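You operate a simulated robot arm through the tools that you are given. There is no shell and no other tool.

The job below is to be done with a simulated robot arm. You get a single attempt, and the scene is never put back.

TASK
Trim the moisture meter to 10 % on the grey block.
Fine: Meter on, block in the well, arm over it, press test. Swing the arm clear and put the block back. Set down upright: grey block.

It is judged by the outcome, as a careful person would: the job done as asked, and still so three seconds after it is handed in. It fails if anything else is knocked over, pushed out of place, dropped, spilled or broken.

THE ROBOT
A 6-joint arm with a fingered hand, fixed in place. Base frame: the origin is on the floor under the middle of its stand, x ahead of it, y to its left, z up; the work surface is at about z = 75. Lengths are in cm, angles in degrees, forces in N, time in s.
With the tool pointing down near the work surface it reaches from about 30 to 72 cm from the base axis. Its first joint turns from -115.0 to 115.0 degrees. Payload 4 kg.
The TCP is the grasp point between the finger pads, 2.6 cm short of the fingertips. In the tool frame z runs along the fingers and y along their closing line. The gripper opens to 13.2 cm; its body begins 7.3 cm behind the TCP. The gripper is a hand of 4 fingers: y runs from the thumb to the fingers, the wrist lies at [0, 0, -23.9] in the tool frame.
Orientation is that of the tool frame in the base frame, as [roll, pitch, yaw] about the fixed x, y, z axes, in that order (R = Rz(yaw) Ry(pitch) Rx(roll)). With the fingers straight down and closing along the base's y, the tool's x points along the base's -x, its y along +y and its z along -z.

THE INTERFACE
- The arm moves only by the tool nudge_tool. Its argument "moves" is a list of rows, each a list of 2 entries, a list of its own where there are three numbers: the shift along the base's x, y, z in cm, then the turn, a rotation vector about the base's x, y, z in degrees. In form: [[[x, y, z], [ax, ay, az]], ...]. A call has 1 to 20 rows; each row shifts and turns the commanded pose from where the row before left it. A row lasts 0.2 s, in which the tool goes at most 5 cm and 8.6 degrees; a call with a longer step from one row to the next is refused whole. A pose out of reach is approached as far as the arm can. The call stops where the force on the tool passes 50 N (or 10 N more than at its start, if that is more) or the arm is blocked; 0.2 s more then pass. In this call time passes only in rows, and 0.2 s behind the last. The reply holds the time, the measured pose of the TCP, the force on the tool along the base axes, the opening and the grip force, in the units named above and with some noise, with the torque about the TCP (base axes, N m) and any sound that the robot's microphone picked up.
- Cameras (640 x 400 px; columns grow to the right, rows downward): "scene" is fixed at [21.91, 65.8, 156.73]; the picture's right is [-1.00, -0.09, 0.00], its down [-0.05, 0.50, -0.87] and it looks along [0.08, -0.86, -0.50] (base axes); focal length 346 px, centre (320, 200). "wrist" rides on the gripper at [6.8, 0.2, -9.7] in the tool frame; the picture's right is [-0.03, 1.00, 0.00], its down [-0.82, -0.02, -0.58] and it looks along [-0.58, -0.01, 0.82] (tool axes); focal length 270 px, centre (320, 200). There is no depth. A picture from a camera that has moved, and an enlarged one, comes with that camera's place and axes in the base frame and with its lens. The place of the scene camera against the robot may be out by one fixed shift of up to 1.2 cm in any direction.
- grab_frame(camera): a new picture of that camera. It takes no simulated time.
- move_column(by): slides the trunk up (or, below 0, down) by that many cm; the arm rides with it, the base frame stays. It gives what a move gives, with no picture.
- move_fingers(finger1, finger2, finger3, thumb_bend): sets how far each is bent, from 0 (flat) to 100 (curled in); at 30 the hand is open as for a grip, at 70 the pads meet at the TCP. One left out holds its place. A second passes; each finger stops where it meets its share of the squeeze, and holds until it gets a number again. It is the only way to open and close the hand. It gives what a move gives, with no picture; readings hold the bend of each and the force on the fingers (four entries, about 0 where the hand has none), thumb and palm.
- zoom(camera, box): a new picture of the part [left, top, right, bottom] of that camera's present view, enlarged. It takes no simulated time.
- sign_off(): hands the job in; it is judged then, once.

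Nothing tells you positions but the pictures and the camera data. Unless the task says otherwise, let go and move clear before handing in.

The tools are called after ">>>" by a JSON object that holds its "api" and its "payload". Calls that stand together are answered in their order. nudge_tool: Moves the arm, as the interface text tells. Its arguments: {"type":"object","properties":{"moves":{"type":"array"}},"required":["moves"]} The other tools are called the same way: move_column (by) moves the trunk up or down; move_fingers (finger1, finger2, finger3, thumb_bend) moves the fingers one by one; grab_frame (camera) takes a picture; zoom (camera, box) takes an enlarged picture of a part of a camera's view; sign_off () hands the job in.

At the start:

```text
clock: 0.0
tcp_pos: [13.54, -46.65, 121.89]
tcp_rot: [179.9, 0.1, 179.9]
contact_force: [-0.3, -0.3, -0.1]
moment: [-0.02, 0.0, 0.04]
grip_width: 13.19
grasp_force: 0.0
shape: jaw
bend: [30.0, 30.0, 30.0, 30.0]
finger forces: [0.1, 0.1, 0.0, 0.0, 0.0, 0.0]
trunk travel left (down, up): [-92.5, 6.5]
```

scene: 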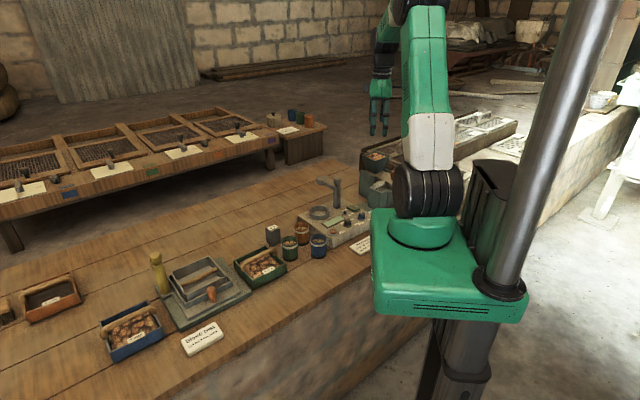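
wrist: 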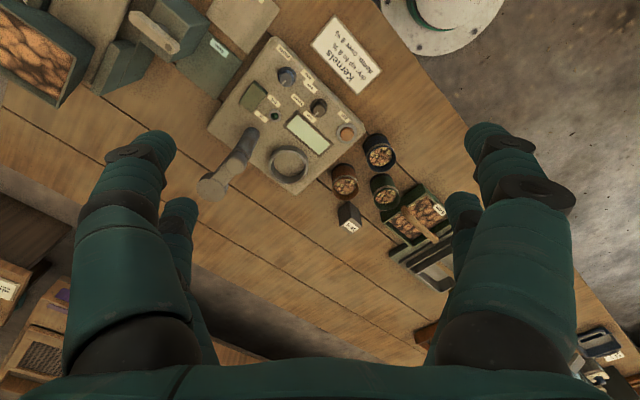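

I see a workbench with a moisture meter (panel with knobs, a well ring and a swing arm), several small cups and a dark grey block. I'll zoom in to read labels and locate things before moving.

>>> {"api": "zoom", "payload": {"camera": "wrist", "box": [180, 10, 420, 260]}}

>>> {"api": "zoom", "payload": {"camera": "scene", "box": [240, 160, 400, 280]}}

>>> {"api": "zoom", "payload": {"camera": "wrist", "box": [230, 60, 370, 150]}}

```text
1.60 times, centred on (300, 135) of wrist
camera zoom: at [6.51, -46.53, 131.31], right [0.03, 1.0, 0.0], down [0.82, -0.02, 0.58], along [0.58, -0.01, -0.82], focal length 432 px, centre (352, 304)
```

zoom: 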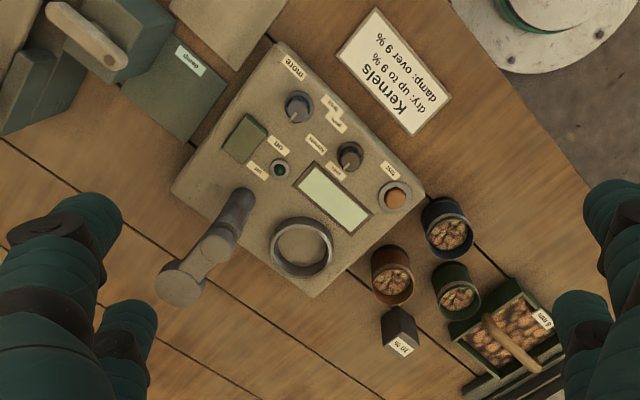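

```text
3.33 times, centred on (320, 220) of scene
camera zoom: at [21.91, 65.8, 156.73], right [-1.0, -0.09, 0.0], down [-0.05, 0.5, -0.87], along [0.08, -0.86, -0.5], focal length 1154 px, centre (320, 133)
```

zoom: 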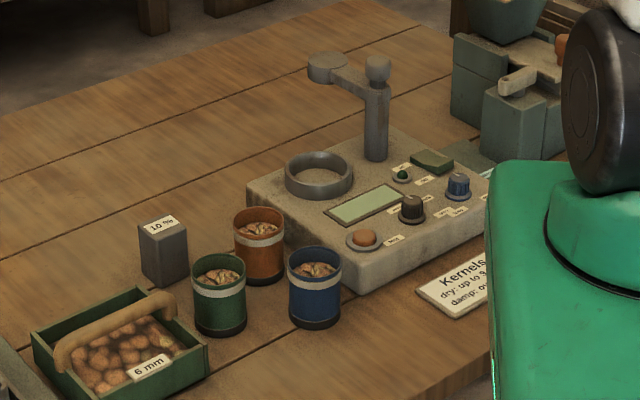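

```text
4.44 times, centred on (300, 105) of wrist
camera zoom: at [6.51, -46.53, 131.31], right [0.03, 1.0, 0.0], down [0.82, -0.02, 0.58], along [0.58, -0.01, -0.82], focal length 1201 px, centre (409, 622)
```

zoom: 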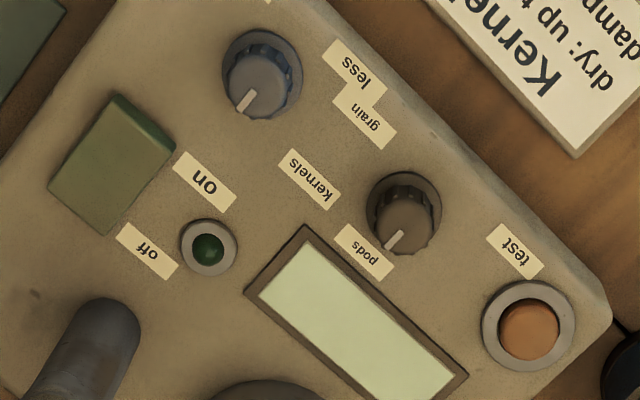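

The meter, with its rocker, trim knob, selector, test button, well and swing arm, sits at about (26, -53) and is turned about 45°. The block labelled 10 % is near (49, -40), next to three cups. Next I look at the hand and the block more closely, then move over for a nearer look.

>>> {"api": "zoom", "payload": {"camera": "scene", "box": [340, 60, 420, 145]}}

>>> {"api": "zoom", "payload": {"camera": "scene", "box": [255, 210, 335, 270]}}

>>> {"api": "zoom", "payload": {"camera": "wrist", "box": [320, 120, 460, 260]}}

```text
4.71 times, centred on (380, 102) of scene
camera zoom: at [21.91, 65.8, 156.73], right [-1.0, -0.09, 0.0], down [-0.05, 0.5, -0.87], along [0.08, -0.86, -0.5], focal length 1629 px, centre (38, 659)
```

zoom: 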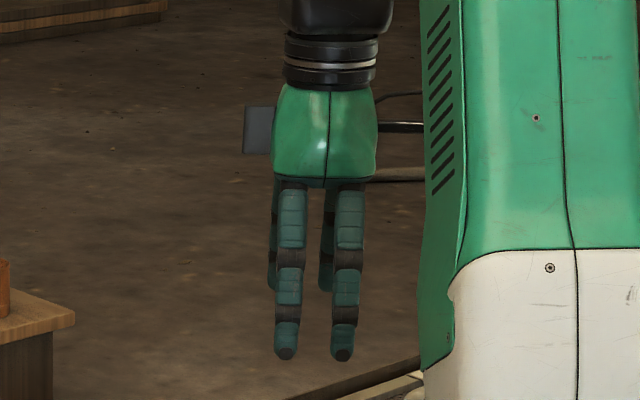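

```text
6.67 times, centred on (295, 240) of scene
camera zoom: at [21.91, 65.8, 156.73], right [-1.0, -0.09, 0.0], down [-0.05, 0.5, -0.87], along [0.08, -0.86, -0.5], focal length 2308 px, centre (487, -67)
```

zoom: 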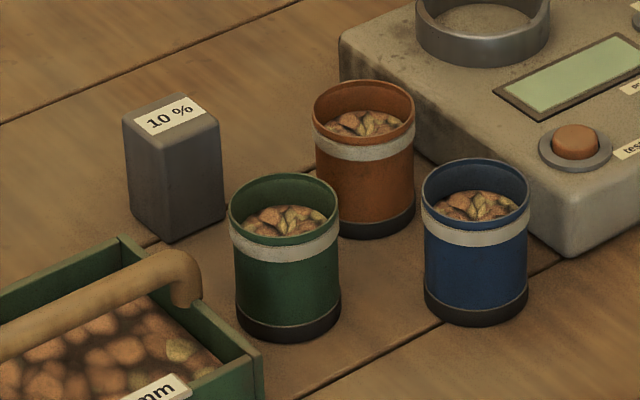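

```text
2.86 times, centred on (390, 190) of wrist
camera zoom: at [6.51, -46.53, 131.31], right [0.03, 1.0, 0.0], down [0.82, -0.02, 0.58], along [0.58, -0.01, -0.82], focal length 772 px, centre (120, 229)
```

zoom: 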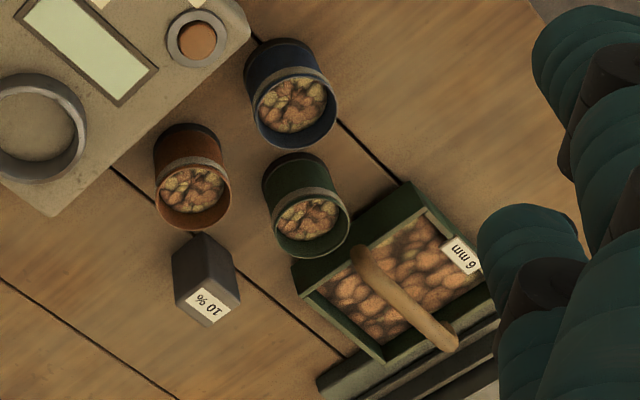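

The hand shows two fingers on each side. I'll learn which finger is which by bending them one at a time here in free space, well clear of everything.

>>> {"api": "move_fingers", "payload": {"finger1": 70}}

>>> {"api": "grab_frame", "payload": {"camera": "wrist"}}

>>> {"api": "zoom", "payload": {"camera": "scene", "box": [340, 60, 420, 145]}}

>>> {"api": "move_fingers", "payload": {"finger2": 100}}

>>> {"api": "grab_frame", "payload": {"camera": "wrist"}}

>>> {"api": "zoom", "payload": {"camera": "scene", "box": [340, 60, 420, 145]}}

>>> {"api": "move_fingers", "payload": {"finger3": 100, "thumb_bend": 70}}

>>> {"api": "grab_frame", "payload": {"camera": "wrist"}}

>>> {"api": "zoom", "payload": {"camera": "scene", "box": [340, 60, 420, 145]}}

```text
clock: 1.0
tcp_pos: [13.37, -46.68, 121.75]
tcp_rot: [180.0, 0.0, -180.0]
contact_force: [0.7, 0.7, -0.3]
moment: [0.02, -0.04, 0.02]
grip_width: 6.78
grasp_force: 0.0
shape: fingers
bend: [70.0, 30.0, 30.0, 30.0]
finger forces: [0.1, 0.0, 0.0, 0.0, 0.0, 0.0]
trunk travel left (down, up): [-92.5, 6.5]
```

```text
taken
camera wrist: at [6.51, -46.53, 131.31], right [0.03, 1.0, 0.0], down [0.82, -0.02, 0.58], along [0.58, -0.01, -0.82], focal length 270 px, centre (320, 200)
```

wrist: 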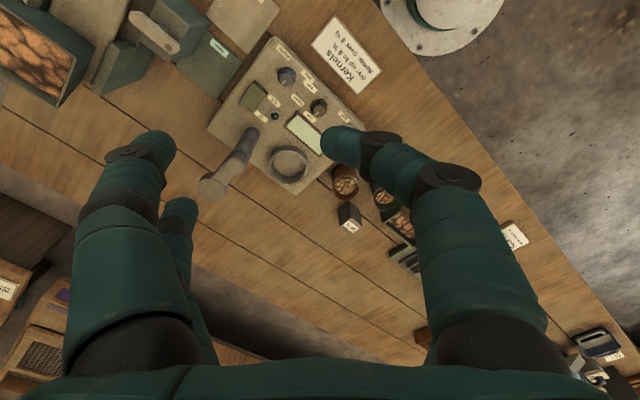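

```text
4.71 times, centred on (380, 102) of scene
camera zoom: at [21.91, 65.8, 156.73], right [-1.0, -0.09, 0.0], down [-0.05, 0.5, -0.87], along [0.08, -0.86, -0.5], focal length 1629 px, centre (38, 659)
```

zoom: 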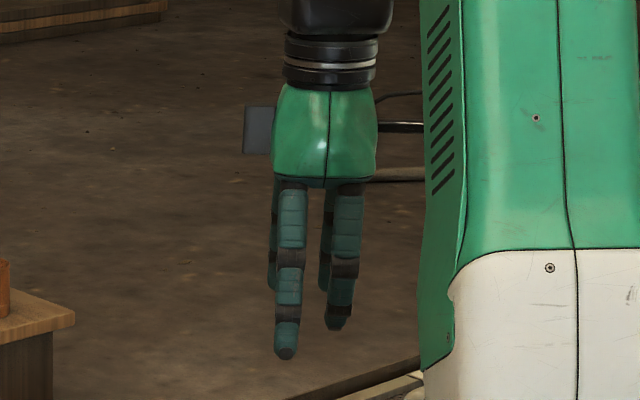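

```text
clock: 2.0
tcp_pos: [13.34, -46.73, 121.93]
tcp_rot: [-180.0, 0.1, 180.0]
contact_force: [-0.2, 0.8, -0.1]
moment: [0.0, -0.01, 0.03]
grip_width: 6.73
grasp_force: 0.1
shape: fingers
bend: [70.0, 100.0, 30.0, 30.0]
finger forces: [0.0, 0.0, 0.1, 0.1, 0.1, 0.0]
trunk travel left (down, up): [-92.5, 6.5]
```

```text
taken
camera wrist: at [6.51, -46.53, 131.31], right [0.03, 1.0, 0.0], down [0.82, -0.02, 0.58], along [0.58, -0.01, -0.82], focal length 270 px, centre (320, 200)
```

wrist: 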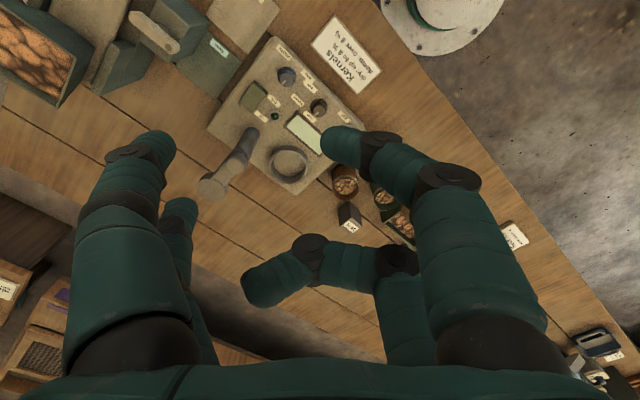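

```text
4.71 times, centred on (380, 102) of scene
camera zoom: at [21.91, 65.8, 156.73], right [-1.0, -0.09, 0.0], down [-0.05, 0.5, -0.87], along [0.08, -0.86, -0.5], focal length 1629 px, centre (38, 659)
```

zoom: 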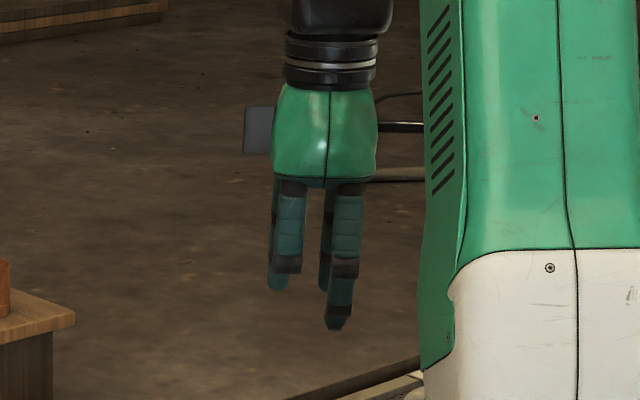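

```text
clock: 3.0
tcp_pos: [13.44, -46.67, 121.67]
tcp_rot: [180.0, 0.0, -179.9]
contact_force: [0.0, -0.2, -0.2]
moment: [0.03, 0.04, -0.02]
grip_width: 0.15
grasp_force: 0.1
shape: fingers
bend: [70.0, 100.0, 88.0, 70.0]
finger forces: [0.1, 0.0, 0.1, 0.1, 0.0, 0.0]
trunk travel left (down, up): [-92.5, 6.5]
```

```text
taken
camera wrist: at [6.51, -46.53, 131.31], right [0.03, 1.0, 0.0], down [0.82, -0.02, 0.58], along [0.58, -0.01, -0.82], focal length 270 px, centre (320, 200)
```

wrist: 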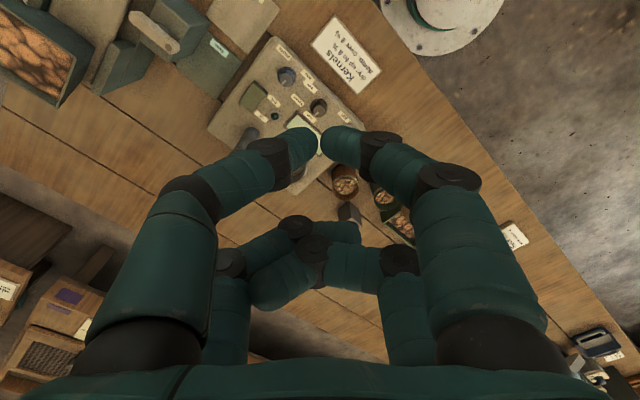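

```text
4.71 times, centred on (380, 102) of scene
camera zoom: at [21.91, 65.8, 156.73], right [-1.0, -0.09, 0.0], down [-0.05, 0.5, -0.87], along [0.08, -0.86, -0.5], focal length 1629 px, centre (38, 659)
```

zoom: 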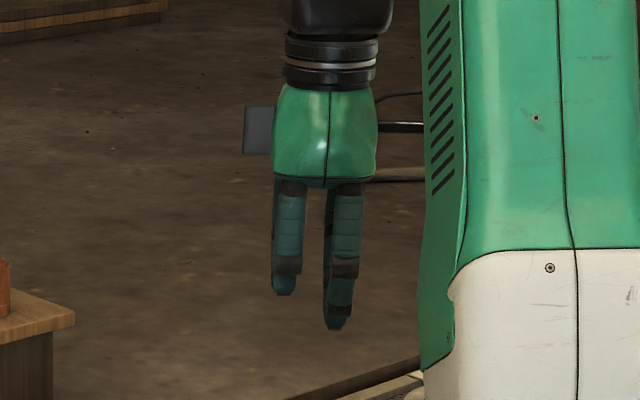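

Fingers 1 and thumb form the camera-side pair (tool +x by about 2 cm), and fingers 2 and 3 form the other pair. With this pair pinched I have a pressing tip. Next I turn the hand to line up with the meter and come lower for a clear look.

>>> {"api": "nudge_tool", "payload": {"moves": [[[0.4, 0.5, -2.5], [0, 0, -7.5]], [[0.4, 0.5, -2.5], [0, 0, -7.5]], [[0.4, 0.5, -2.5], [0, 0, -7.5]], [[0.4, 0.5, -2.5], [0, 0, -7.5]], [[0.4, 0.5, -2.5], [0, 0, -7.5]], [[0.4, 0.5, -2.5], [0, 0, -7.5]]]}}

>>> {"api": "grab_frame", "payload": {"camera": "wrist"}}

>>> {"api": "grab_frame", "payload": {"camera": "scene"}}

```text
clock: 4.4
tcp_pos: [15.96, -43.73, 106.79]
tcp_rot: [-179.9, -0.1, 134.7]
contact_force: [-0.6, -0.2, 0.0]
moment: [-0.01, -0.01, -0.02]
grip_width: 0.16
grasp_force: 0.2
shape: fingers
bend: [70.0, 100.0, 88.0, 70.0]
finger forces: [0.0, 0.1, 0.0, 0.0, 0.0, 0.0]
trunk travel left (down, up): [-92.5, 6.5]
```

```text
taken
camera wrist: at [11.06, -38.76, 116.25], right [0.73, 0.69, 0.0], down [0.56, -0.59, 0.58], along [0.4, -0.42, -0.82], focal length 270 px, centre (320, 200)
```

wrist: 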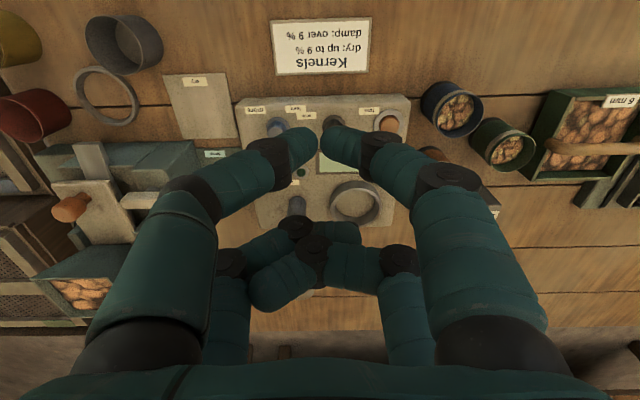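

```text
taken
```

scene: 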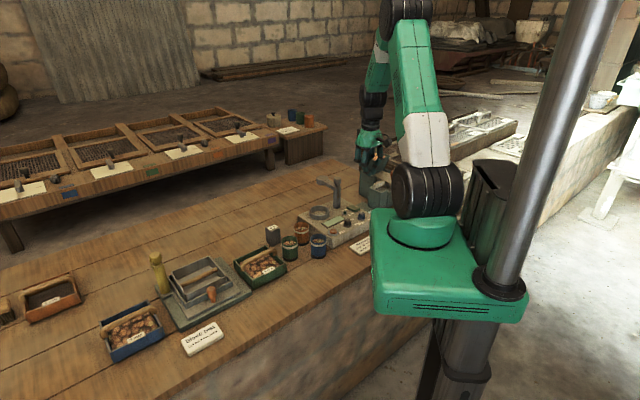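

The hand is lined up with the meter but the pinched fingers block the view. I'll open them to look between.

>>> {"api": "move_fingers", "payload": {"finger1": 25, "finger2": 25, "finger3": 25, "thumb_bend": 25}}

>>> {"api": "grab_frame", "payload": {"camera": "wrist"}}

>>> {"api": "zoom", "payload": {"camera": "wrist", "box": [220, 80, 420, 240]}}

```text
clock: 5.4
tcp_pos: [15.8, -43.73, 106.73]
tcp_rot: [180.0, 0.0, 135.0]
contact_force: [0.4, -0.6, -0.1]
moment: [0.01, 0.02, -0.02]
grip_width: 14.32
grasp_force: 0.1
shape: fingers
bend: [25.0, 25.0, 25.0, 25.0]
finger forces: [0.0, 0.0, 0.1, 0.0, 0.0, 0.0]
trunk travel left (down, up): [-92.5, 6.5]
```

```text
taken
camera wrist: at [11.02, -38.74, 116.3], right [0.72, 0.69, 0.0], down [0.56, -0.59, 0.58], along [0.4, -0.42, -0.82], focal length 270 px, centre (320, 200)
```

wrist: 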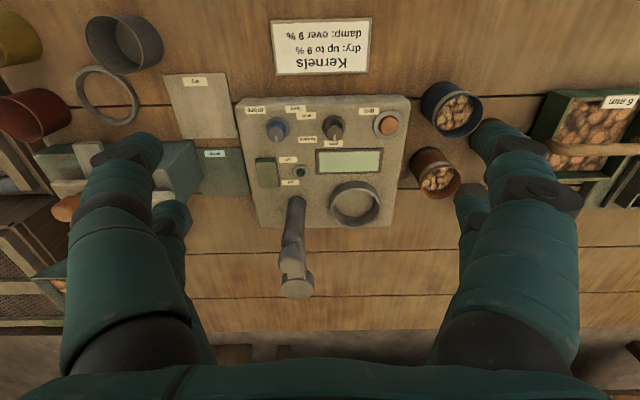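

```text
2.50 times, centred on (320, 160) of wrist
camera zoom: at [11.02, -38.74, 116.3], right [0.72, 0.69, 0.0], down [0.56, -0.59, 0.58], along [0.4, -0.42, -0.82], focal length 676 px, centre (320, 300)
```

zoom: 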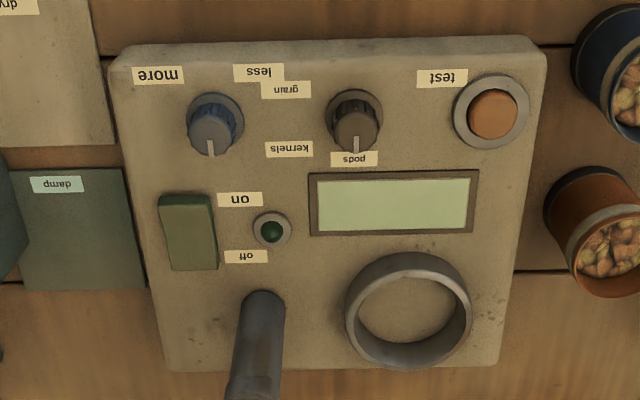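

The view is clear now. The meter is off (LED dark, display blank), the rocker's "on" end faces the front, and the arm points straight back from the post. I'll zoom in on the rocker, the knobs and the swing arm.

>>> {"api": "zoom", "payload": {"camera": "wrist", "box": [235, 90, 325, 200]}}

>>> {"api": "zoom", "payload": {"camera": "wrist", "box": [250, 170, 400, 310]}}

>>> {"api": "zoom", "payload": {"camera": "scene", "box": [295, 165, 375, 240]}}

```text
3.64 times, centred on (280, 145) of wrist
camera zoom: at [11.02, -38.74, 116.3], right [0.72, 0.69, 0.0], down [0.56, -0.59, 0.58], along [0.4, -0.42, -0.82], focal length 983 px, centre (466, 400)
```

zoom: 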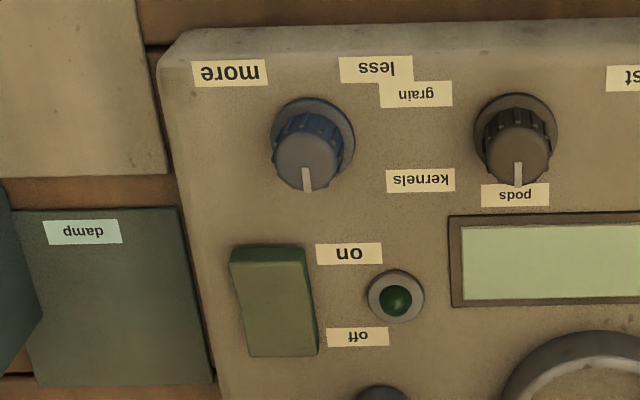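

```text
2.86 times, centred on (325, 240) of wrist
camera zoom: at [11.02, -38.74, 116.3], right [0.72, 0.69, 0.0], down [0.56, -0.59, 0.58], along [0.4, -0.42, -0.82], focal length 772 px, centre (306, 86)
```

zoom: 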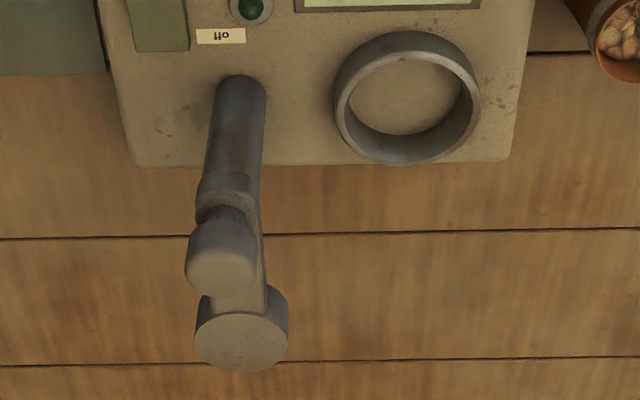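

```text
5.33 times, centred on (335, 202) of scene
camera zoom: at [21.91, 65.8, 156.73], right [-1.0, -0.09, 0.0], down [-0.05, 0.5, -0.87], along [0.08, -0.86, -0.5], focal length 1847 px, centre (240, 187)
```

zoom: 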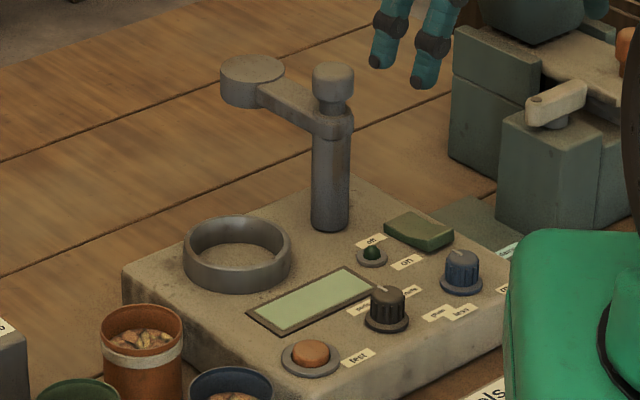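

The rocker's front end is "on", and the trim knob points straight back, midway between "more" and "less". I'll make a pointing finger (finger 1 part-bent, the rest curled) and work out where its tip is.

>>> {"api": "move_fingers", "payload": {"finger1": 45, "finger2": 100, "finger3": 90, "thumb_bend": 100}}

>>> {"api": "grab_frame", "payload": {"camera": "wrist"}}

>>> {"api": "zoom", "payload": {"camera": "scene", "box": [330, 110, 430, 190]}}

```text
clock: 6.4
tcp_pos: [15.79, -43.74, 106.77]
tcp_rot: [-179.9, 0.1, 135.0]
contact_force: [-0.2, -0.6, 0.1]
moment: [0.01, 0.02, 0.0]
grip_width: 3.6
grasp_force: 0.1
shape: fingers
bend: [45.0, 77.0, 77.0, 100.0]
finger forces: [0.0, 0.0, 0.0, 0.0, 0.0, 0.1]
trunk travel left (down, up): [-92.5, 6.5]
```

```text
taken
camera wrist: at [11.02, -38.75, 116.3], right [0.72, 0.69, 0.0], down [0.56, -0.59, 0.58], along [0.4, -0.42, -0.82], focal length 270 px, centre (320, 200)
```

wrist: 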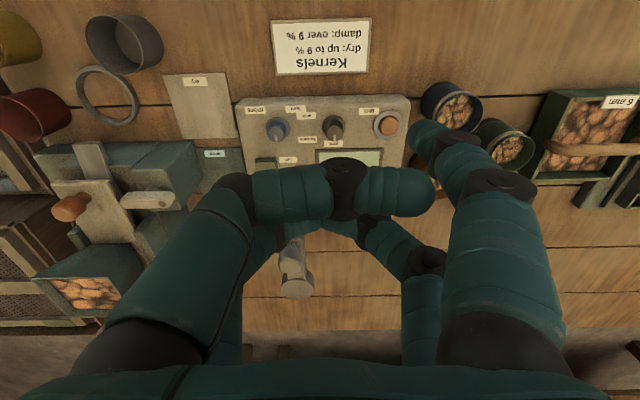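

```text
5.00 times, centred on (380, 150) of scene
camera zoom: at [21.91, 65.8, 156.73], right [-1.0, -0.09, 0.0], down [-0.05, 0.5, -0.87], along [0.08, -0.86, -0.5], focal length 1731 px, centre (20, 450)
```

zoom: 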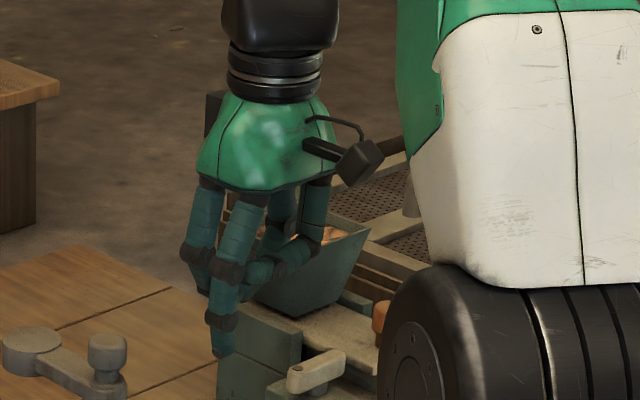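

Curled fingers sit well above the pointing tip. For the rocker I'll point with finger 3 instead (rear, left), which keeps the palm over the front of the meter and away from the post and the boxes on the left.

>>> {"api": "move_fingers", "payload": {"finger1": 90, "finger2": 100, "finger3": 45, "thumb_bend": 100}}

>>> {"api": "grab_frame", "payload": {"camera": "wrist"}}

>>> {"api": "zoom", "payload": {"camera": "scene", "box": [330, 110, 430, 190]}}

```text
clock: 7.4
tcp_pos: [15.82, -43.64, 106.82]
tcp_rot: [-180.0, -0.1, 135.1]
contact_force: [0.0, 1.0, -0.7]
moment: [-0.05, 0.01, 0.01]
grip_width: 2.18
grasp_force: 0.0
shape: fingers
bend: [88.0, 100.0, 45.0, 100.0]
finger forces: [0.0, 0.0, 0.1, 0.0, 0.0, 0.0]
trunk travel left (down, up): [-92.5, 6.5]
```

```text
taken
camera wrist: at [11.02, -38.74, 116.3], right [0.72, 0.69, 0.0], down [0.56, -0.59, 0.58], along [0.4, -0.42, -0.82], focal length 270 px, centre (320, 200)
```

wrist: 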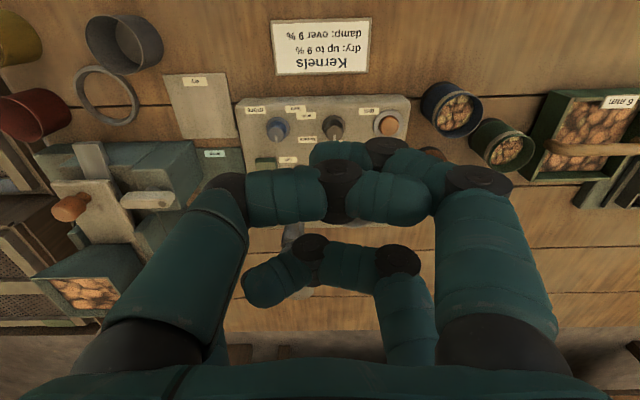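

```text
5.00 times, centred on (380, 150) of scene
camera zoom: at [21.91, 65.8, 156.73], right [-1.0, -0.09, 0.0], down [-0.05, 0.5, -0.87], along [0.08, -0.86, -0.5], focal length 1731 px, centre (20, 450)
```

zoom: 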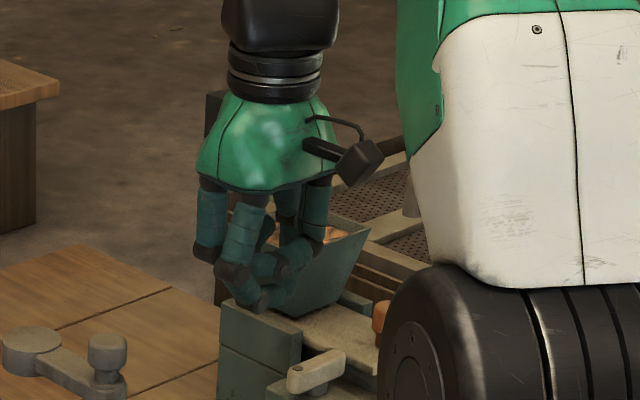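

Finger 3 is hidden from both cameras, so I'd rather point with finger 1 and turn the hand a further 90°. That puts the palm on the operator's side with the tip in plain view. I set the fingers and turn up here, then approach the rocker.

>>> {"api": "move_fingers", "payload": {"finger1": 45, "finger2": 90, "finger3": 90, "thumb_bend": 100}}

>>> {"api": "nudge_tool", "payload": {"moves": [[[-0.2, -1, 0], [0, 0, -7.5]], [[-0.2, -1, 0], [0, 0, -7.5]], [[-0.2, -1, 0], [0, 0, -7.5]], [[-0.2, -1, 0], [0, 0, -7.5]], [[-0.2, -1, 0], [0, 0, -7.5]], [[-0.2, -1, 0], [0, 0, -7.5]], [[-0.2, -1, 0], [0, 0, -7.5]], [[-0.2, -1, 0], [0, 0, -7.5]], [[-0.2, -1, 0], [0, 0, -7.5]], [[-0.2, -1, 0], [0, 0, -7.5]], [[-0.2, -1, 0], [0, 0, -7.5]], [[-0.2, -1, 0], [0, 0, -7.5]]]}}

>>> {"api": "grab_frame", "payload": {"camera": "wrist"}}

>>> {"api": "grab_frame", "payload": {"camera": "scene"}}

```text
clock: 8.4
tcp_pos: [15.86, -43.74, 106.8]
tcp_rot: [179.9, 0.0, 135.0]
contact_force: [0.8, -0.8, -0.1]
moment: [-0.01, 0.0, -0.02]
grip_width: 3.62
grasp_force: 0.1
shape: fingers
bend: [45.0, 94.0, 84.0, 100.0]
finger forces: [0.1, 0.0, 0.0, 0.1, 0.0, 0.1]
trunk travel left (down, up): [-92.5, 6.5]
```

```text
clock: 11.0
tcp_pos: [13.43, -55.66, 106.75]
tcp_rot: [179.9, 0.0, 44.8]
contact_force: [-0.3, -0.1, -0.5]
moment: [-0.02, -0.04, -0.04]
grip_width: 3.61
grasp_force: 0.1
shape: fingers
bend: [45.0, 94.0, 84.0, 100.0]
finger forces: [0.0, 0.0, 0.0, 0.1, 0.1, 0.0]
trunk travel left (down, up): [-92.5, 6.5]
```

```text
taken
camera wrist: at [18.31, -51.04, 116.32], right [0.69, -0.73, 0.0], down [-0.59, -0.56, 0.58], along [-0.42, -0.4, -0.82], focal length 270 px, centre (320, 200)
```

wrist: 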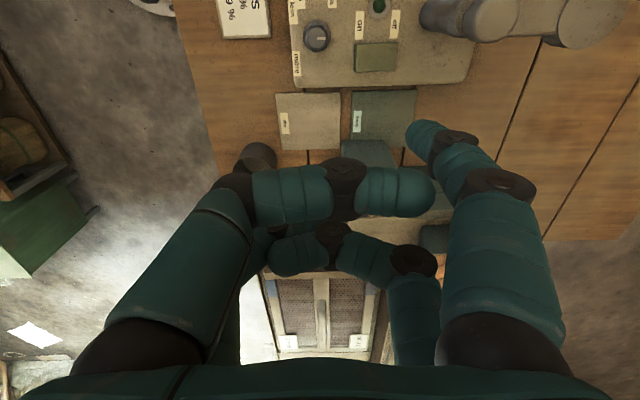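

```text
taken
```

scene: 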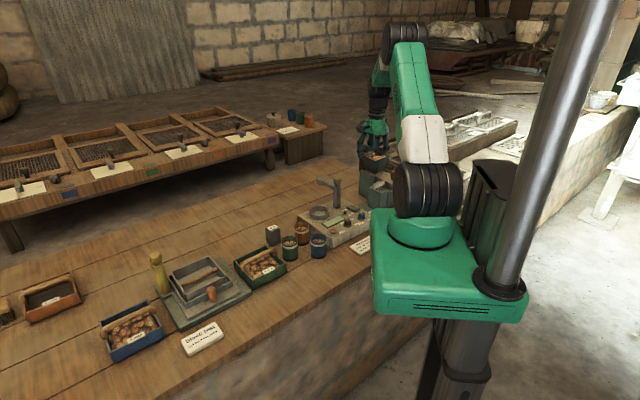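

The rocker from this view agrees with my earlier fix: its "on" end is at about (18.4, -57.9), almost under the pointing tip. I go down to just above it and check before touching.

>>> {"api": "nudge_tool", "payload": {"moves": [[[0.0, -0.1, -3.6], [0, 0, 0]], [[0, -0.1, -3.6], [0, 0, 0]], [[0, 0, -3.6], [0, 0, 0]], [[0, 0, -3.5], [0, 0, 0]], [[0, 0, -3], [0, 0, 0]]]}}

>>> {"api": "grab_frame", "payload": {"camera": "wrist"}}

>>> {"api": "zoom", "payload": {"camera": "wrist", "box": [340, 60, 500, 180]}}

>>> {"api": "zoom", "payload": {"camera": "scene", "box": [295, 150, 395, 240]}}

```text
clock: 12.2
tcp_pos: [13.31, -55.89, 89.34]
tcp_rot: [179.9, 0.0, 45.1]
contact_force: [0.5, -1.1, 0.5]
moment: [0.0, -0.01, 0.01]
grip_width: 3.6
grasp_force: 0.1
shape: fingers
bend: [45.0, 94.0, 84.0, 100.0]
finger forces: [0.1, 0.0, 0.0, 0.0, 0.1, 0.0]
trunk travel left (down, up): [-92.5, 6.5]
```

```text
taken
camera wrist: at [18.33, -51.24, 98.9], right [0.69, -0.72, 0.0], down [-0.59, -0.56, 0.58], along [-0.42, -0.4, -0.82], focal length 270 px, centre (320, 200)
```

wrist: 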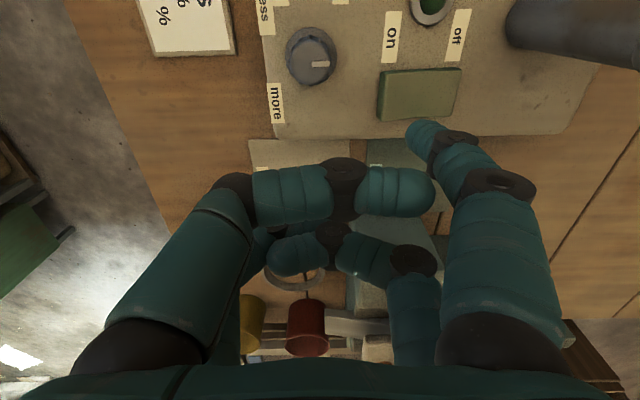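

```text
3.33 times, centred on (420, 120) of wrist
camera zoom: at [18.33, -51.24, 98.9], right [0.69, -0.72, 0.0], down [-0.59, -0.56, 0.58], along [-0.42, -0.4, -0.82], focal length 901 px, centre (-13, 467)
```

zoom: 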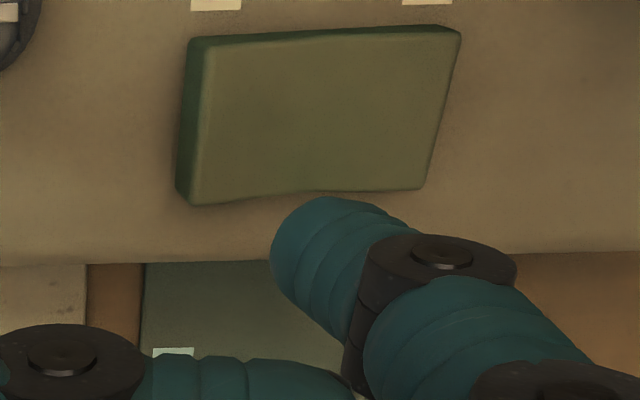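

```text
4.44 times, centred on (345, 195) of scene
camera zoom: at [21.91, 65.8, 156.73], right [-1.0, -0.09, 0.0], down [-0.05, 0.5, -0.87], along [0.08, -0.86, -0.5], focal length 1539 px, centre (209, 222)
```

zoom: 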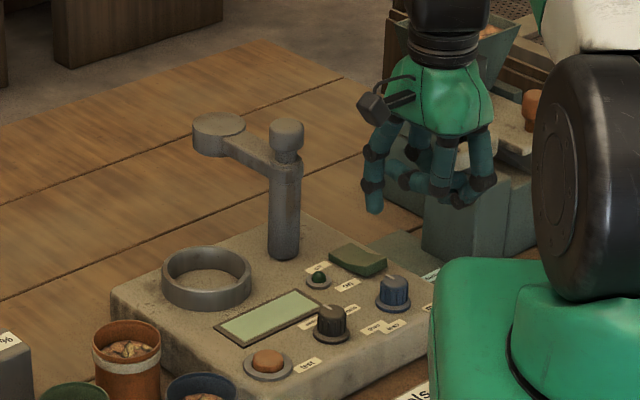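

The tip is about 0.4 cm short of the raised "on" end, which I place at (18.4, -58.0). I correct that and come down to just above it.

>>> {"api": "nudge_tool", "payload": {"moves": [[[0.3, -0.25, -1.5], [0, 0, 0]], [[0, 0, -1.5], [0, 0, 0]], [[0, 0, -1.2], [0, 0, 0]]]}}

>>> {"api": "zoom", "payload": {"camera": "wrist", "box": [340, 20, 500, 140]}}

>>> {"api": "zoom", "payload": {"camera": "scene", "box": [335, 170, 395, 230]}}

```text
clock: 13.0
tcp_pos: [13.73, -56.19, 85.28]
tcp_rot: [180.0, 0.1, 44.9]
contact_force: [0.4, -0.3, -0.2]
moment: [0.01, -0.01, -0.01]
grip_width: 3.64
grasp_force: 0.1
shape: fingers
bend: [45.0, 94.0, 84.0, 100.0]
finger forces: [0.0, 0.0, 0.0, 0.0, 0.0, 0.1]
trunk travel left (down, up): [-92.5, 6.5]
```

```text
3.33 times, centred on (420, 80) of wrist
camera zoom: at [18.63, -51.47, 94.77], right [0.69, -0.72, 0.0], down [-0.59, -0.56, 0.58], along [-0.42, -0.4, -0.82], focal length 901 px, centre (-13, 600)
```

zoom: 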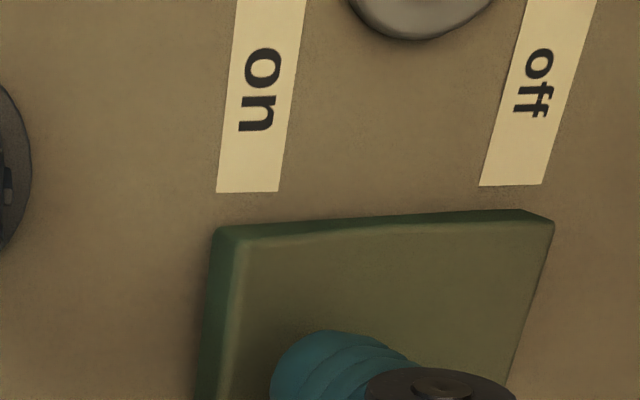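

```text
6.67 times, centred on (365, 200) of scene
camera zoom: at [21.91, 65.8, 156.73], right [-1.0, -0.09, 0.0], down [-0.05, 0.5, -0.87], along [0.08, -0.86, -0.5], focal length 2308 px, centre (20, 200)
```

zoom: 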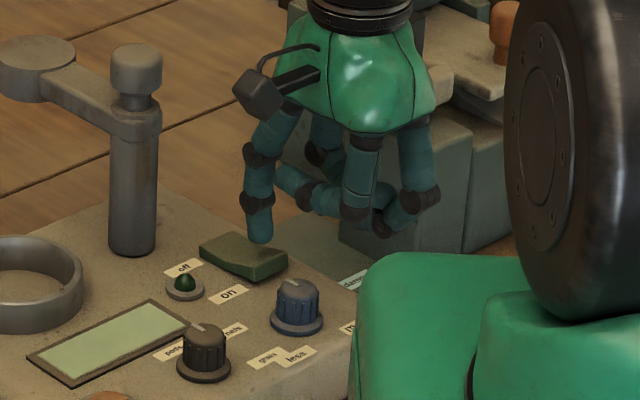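

The tip is over the "on" half. I lower gently in small steps, watching the force.

>>> {"api": "nudge_tool", "payload": {"moves": [[[0, 0, -0.6], [0, 0, 0]], [[0, 0, -0.3], [0, 0, 0]], [[0, 0, -0.3], [0, 0, 0]]]}}

>>> {"api": "zoom", "payload": {"camera": "scene", "box": [335, 170, 395, 230]}}

>>> {"api": "zoom", "payload": {"camera": "wrist", "box": [340, 20, 500, 140]}}

```text
clock: 13.8
tcp_pos: [13.67, -56.13, 84.25]
tcp_rot: [179.9, 0.1, 44.9]
contact_force: [-0.5, 2.6, 12.9]
moment: [-0.21, -0.66, 0.12]
grip_width: 3.55
grasp_force: 5.4
shape: fingers
bend: [47.0, 94.0, 84.0, 100.0]
finger forces: [12.6, 0.0, 0.0, 0.0, 0.0, 0.0]
trunk travel left (down, up): [-92.5, 6.5]
```

```text
6.67 times, centred on (365, 200) of scene
camera zoom: at [21.91, 65.8, 156.73], right [-1.0, -0.09, 0.0], down [-0.05, 0.5, -0.87], along [0.08, -0.86, -0.5], focal length 2308 px, centre (20, 200)
```

zoom: 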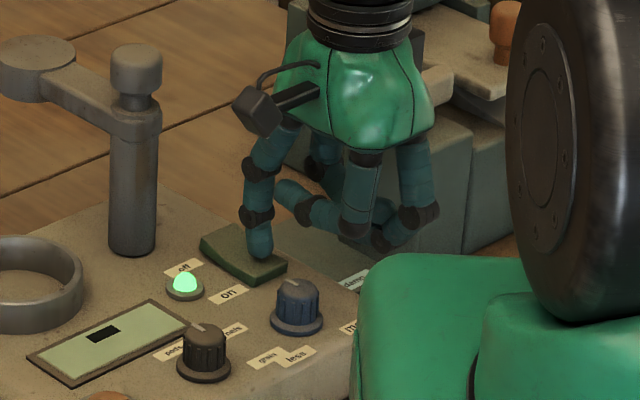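

```text
3.33 times, centred on (420, 80) of wrist
camera zoom: at [18.6, -51.39, 93.75], right [0.69, -0.72, 0.0], down [-0.59, -0.56, 0.58], along [-0.42, -0.4, -0.82], focal length 901 px, centre (-13, 600)
```

zoom: 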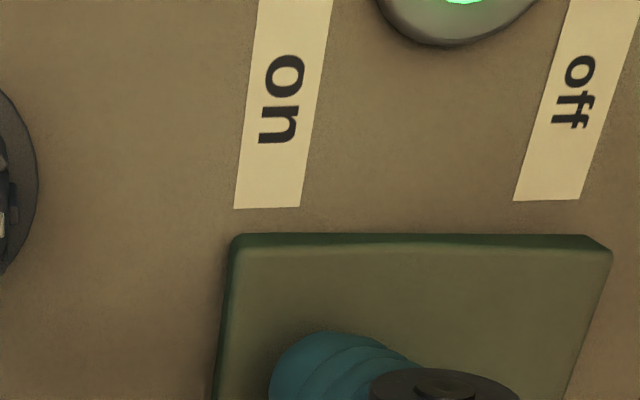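

The meter is on: the LED is lit and the display shows a dash. I lift off and travel over to the block, opening the hand to look at it.

>>> {"api": "nudge_tool", "payload": {"moves": [[[0, 0, 2], [0, 0, 0]], [[0, 0, 4], [0, 0, 0]], [[0, 0, 4], [0, 0, 0]], [[0, 0, 4], [0, 0, 0]], [[0, 0, 4], [0, 0, 0]], [[3.3, 1.68, 0], [0, 0, 0]], [[3.3, 1.68, 0], [0, 0, 0]], [[3.3, 1.68, 0], [0, 0, 0]], [[3.3, 1.68, 0], [0, 0, 0]], [[3.3, 1.68, 0], [0, 0, 0]], [[3.3, 1.68, 0], [0, 0, 0]], [[3.3, 1.68, 0], [0, 0, 0]], [[3.3, 1.68, 0], [0, 0, 0]], [[3.3, 1.68, 0], [0, 0, 0]], [[3.3, 1.68, 0], [0, 0, 0]], [[3.3, 1.68, 0], [0, 0, 0]], [[3.3, 1.68, 0], [0, 0, 0]]]}}

>>> {"api": "move_fingers", "payload": {"finger1": 40, "finger2": 40, "finger3": 40, "thumb_bend": 40}}

>>> {"api": "grab_frame", "payload": {"camera": "wrist"}}

>>> {"api": "grab_frame", "payload": {"camera": "scene"}}

```text
clock: 17.4
tcp_pos: [53.43, -35.9, 102.1]
tcp_rot: [-179.9, -0.1, 44.8]
contact_force: [-0.4, 0.0, 0.1]
moment: [-0.02, 0.0, 0.02]
grip_width: 3.62
grasp_force: 0.0
shape: fingers
bend: [45.0, 94.0, 84.0, 100.0]
finger forces: [0.0, 0.1, 0.0, 0.1, 0.0, 0.0]
trunk travel left (down, up): [-92.5, 6.5]
```

```text
clock: 18.4
tcp_pos: [53.35, -36.0, 102.25]
tcp_rot: [-180.0, 0.0, 45.0]
contact_force: [-0.4, 0.0, 0.0]
moment: [-0.01, 0.0, -0.01]
grip_width: 9.94
grasp_force: 0.1
shape: fingers
bend: [40.0, 40.0, 40.0, 40.0]
finger forces: [0.0, 0.0, 0.0, 0.1, 0.1, 0.0]
trunk travel left (down, up): [-92.5, 6.5]
```

```text
taken
camera wrist: at [58.29, -31.27, 111.67], right [0.69, -0.72, 0.0], down [-0.59, -0.56, 0.58], along [-0.42, -0.4, -0.82], focal length 270 px, centre (320, 200)
```

wrist: 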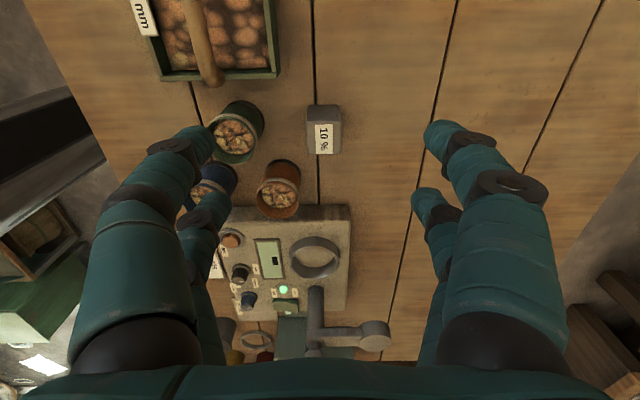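

```text
taken
```

scene: 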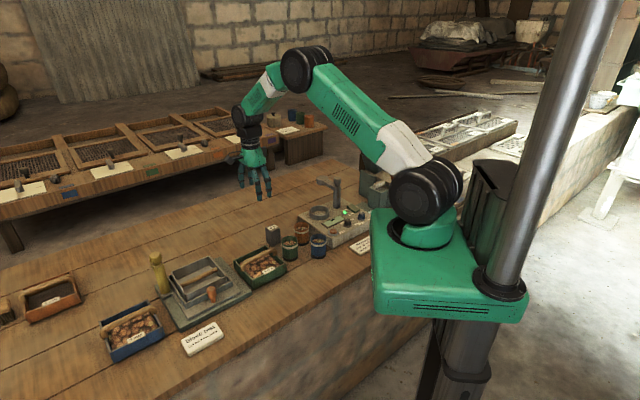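

>>> {"api": "zoom", "payload": {"camera": "wrist", "box": [280, 90, 370, 170]}}

>>> {"api": "zoom", "payload": {"camera": "wrist", "box": [200, 190, 400, 340]}}

```text
5.00 times, centred on (325, 130) of wrist
camera zoom: at [58.29, -31.27, 111.67], right [0.69, -0.72, 0.0], down [-0.59, -0.56, 0.58], along [-0.42, -0.4, -0.82], focal length 1351 px, centre (295, 550)
```

zoom: 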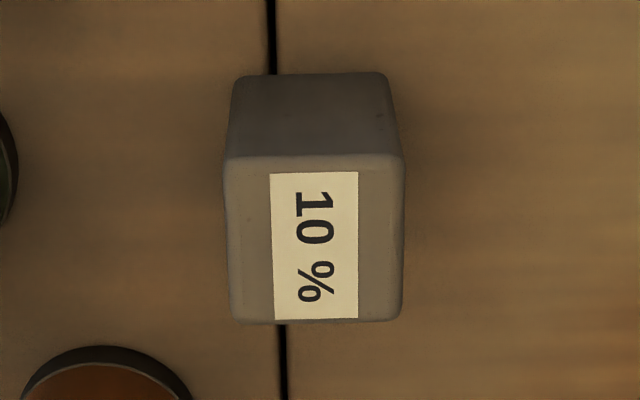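

```text
2.67 times, centred on (300, 265) of wrist
camera zoom: at [58.29, -31.27, 111.67], right [0.69, -0.72, 0.0], down [-0.59, -0.56, 0.58], along [-0.42, -0.4, -0.82], focal length 721 px, centre (373, 27)
```

zoom: 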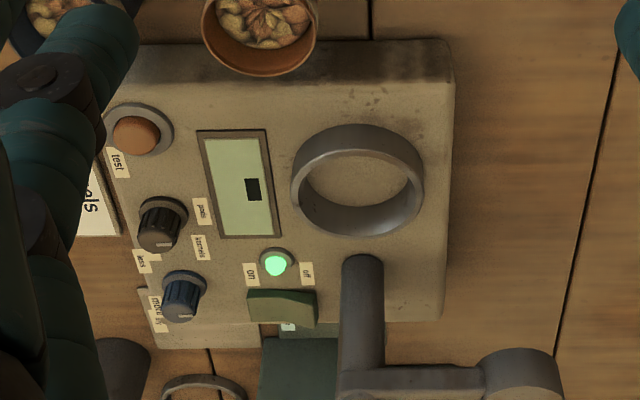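

The display reads "–" and the LED is on. The block is 4×4×6 cm, centred at about (49.4, -40.4) and squarely aligned with the hand's present yaw. I narrow the fingers to about 7.5 cm so they clear the cups, then move above the block.

>>> {"api": "move_fingers", "payload": {"finger1": 47, "finger2": 47, "finger3": 47, "thumb_bend": 47}}

>>> {"api": "nudge_tool", "payload": {"moves": [[[-2.0, -2.2, -2.5], [0, 0, 0]], [[-2.0, -2.2, -2.5], [0, 0, 0]], [[0, 0, -3], [0, 0, 0]], [[0, 0, -3], [0, 0, 0]]]}}

>>> {"api": "grab_frame", "payload": {"camera": "wrist"}}

>>> {"api": "zoom", "payload": {"camera": "scene", "box": [220, 160, 340, 260]}}

```text
clock: 19.4
tcp_pos: [53.42, -36.07, 102.08]
tcp_rot: [-180.0, 0.0, 45.0]
contact_force: [0.3, -1.6, -1.5]
moment: [0.01, -0.02, 0.03]
grip_width: 7.66
grasp_force: 0.0
shape: fingers
bend: [47.0, 47.0, 47.0, 47.0]
finger forces: [0.0, 0.0, 0.0, 0.1, 0.1, 0.1]
trunk travel left (down, up): [-92.5, 6.5]
```

```text
clock: 20.4
tcp_pos: [49.28, -40.44, 91.1]
tcp_rot: [-179.9, 0.0, 44.9]
contact_force: [0.5, -0.2, -0.5]
moment: [0.03, -0.01, -0.02]
grip_width: 7.64
grasp_force: 0.1
shape: fingers
bend: [47.0, 47.0, 47.0, 47.0]
finger forces: [0.0, 0.0, 0.1, 0.1, 0.0, 0.0]
trunk travel left (down, up): [-92.5, 6.5]
```

```text
taken
camera wrist: at [54.2, -35.71, 100.56], right [0.69, -0.72, 0.0], down [-0.59, -0.56, 0.58], along [-0.42, -0.4, -0.82], focal length 270 px, centre (320, 200)
```

wrist: 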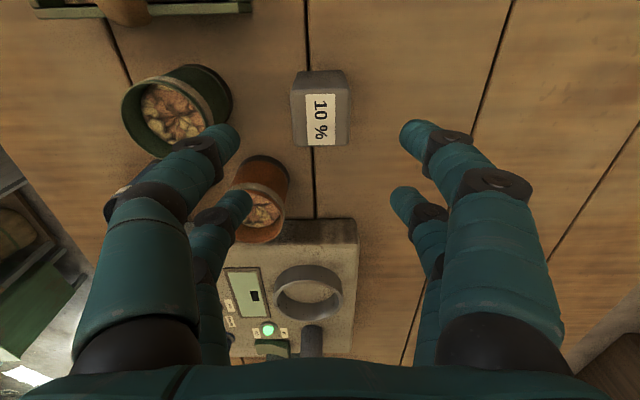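

```text
4.00 times, centred on (280, 210) of scene
camera zoom: at [21.91, 65.8, 156.73], right [-1.0, -0.09, 0.0], down [-0.05, 0.5, -0.87], along [0.08, -0.86, -0.5], focal length 1385 px, centre (480, 160)
```

zoom: 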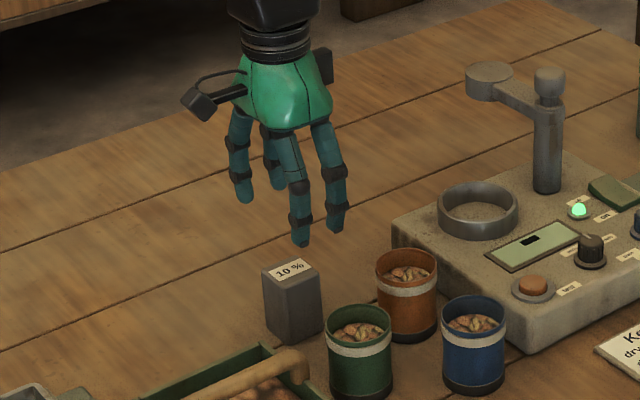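

>>> {"api": "zoom", "payload": {"camera": "wrist", "box": [200, 50, 440, 200]}}

```text
2.67 times, centred on (320, 125) of wrist
camera zoom: at [54.2, -35.71, 100.56], right [0.69, -0.72, 0.0], down [-0.59, -0.56, 0.58], along [-0.42, -0.4, -0.82], focal length 721 px, centre (320, 400)
```

zoom: 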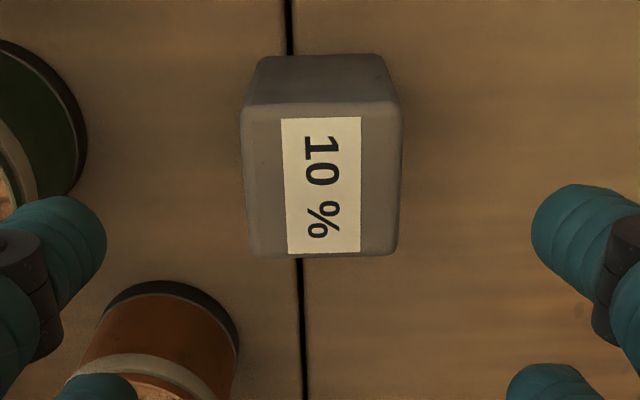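

The block centre is now at (49.5, -40.2), so I shift 0.3 cm and go down around its upper part.

>>> {"api": "nudge_tool", "payload": {"moves": [[[0.22, 0.2, -2.0], [0, 0, 0]], [[0, 0, -2.5], [0, 0, 0]], [[0, 0, -2.5], [0, 0, 0]], [[0, 0, -2.0], [0, 0, 0]], [[0, 0, -1.2], [0, 0, 0]]]}}

>>> {"api": "grab_frame", "payload": {"camera": "wrist"}}

>>> {"api": "zoom", "payload": {"camera": "scene", "box": [220, 180, 340, 270]}}

```text
clock: 21.6
tcp_pos: [49.56, -40.3, 80.88]
tcp_rot: [179.9, 0.0, 45.0]
contact_force: [0.4, 0.3, 0.5]
moment: [-0.04, 0.02, 0.0]
grip_width: 7.65
grasp_force: 0.0
shape: fingers
bend: [47.0, 47.0, 47.0, 47.0]
finger forces: [0.0, 0.1, 0.0, 0.1, 0.0, 0.0]
trunk travel left (down, up): [-92.5, 6.5]
```

```text
taken
camera wrist: at [54.4, -35.5, 90.37], right [0.69, -0.72, 0.0], down [-0.59, -0.56, 0.58], along [-0.42, -0.4, -0.82], focal length 270 px, centre (320, 200)
```

wrist: 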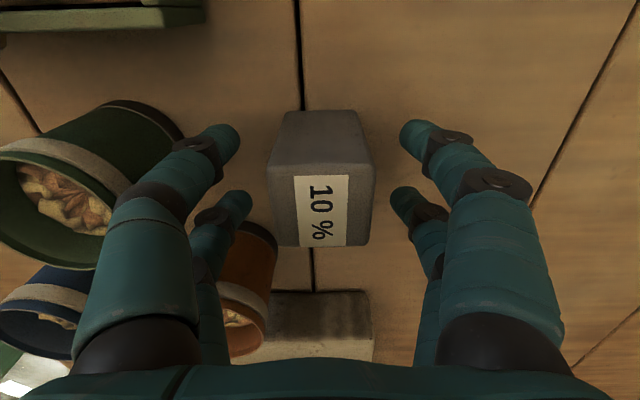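

```text
4.44 times, centred on (280, 225) of scene
camera zoom: at [21.91, 65.8, 156.73], right [-1.0, -0.09, 0.0], down [-0.05, 0.5, -0.87], along [0.08, -0.86, -0.5], focal length 1539 px, centre (498, 89)
```

zoom: 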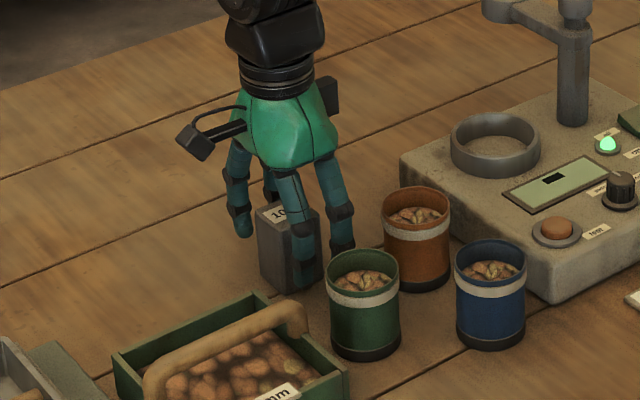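

The block is centred between the four fingers. I close them evenly on it.

>>> {"api": "move_fingers", "payload": {"finger1": 66, "finger2": 66, "finger3": 66, "thumb_bend": 66}}

>>> {"api": "grab_frame", "payload": {"camera": "wrist"}}

```text
clock: 22.6
tcp_pos: [49.52, -40.14, 80.85]
tcp_rot: [180.0, -0.1, 45.0]
contact_force: [0.0, 0.4, 0.1]
moment: [0.02, 0.01, 0.0]
grip_width: 3.83
grasp_force: 12.5
shape: fingers
bend: [58.0, 58.0, 59.0, 62.0]
finger forces: [6.4, 6.0, 5.1, 0.1, 7.4, 0.0]
trunk travel left (down, up): [-92.5, 6.5]
```

```text
taken
camera wrist: at [54.4, -35.5, 90.38], right [0.69, -0.72, 0.0], down [-0.59, -0.56, 0.58], along [-0.42, -0.4, -0.82], focal length 270 px, centre (320, 200)
```

wrist: 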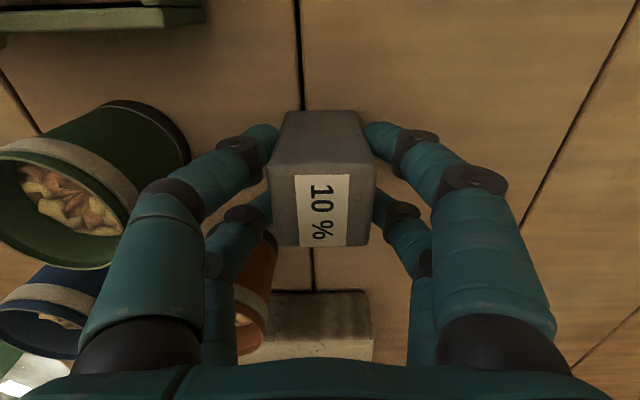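

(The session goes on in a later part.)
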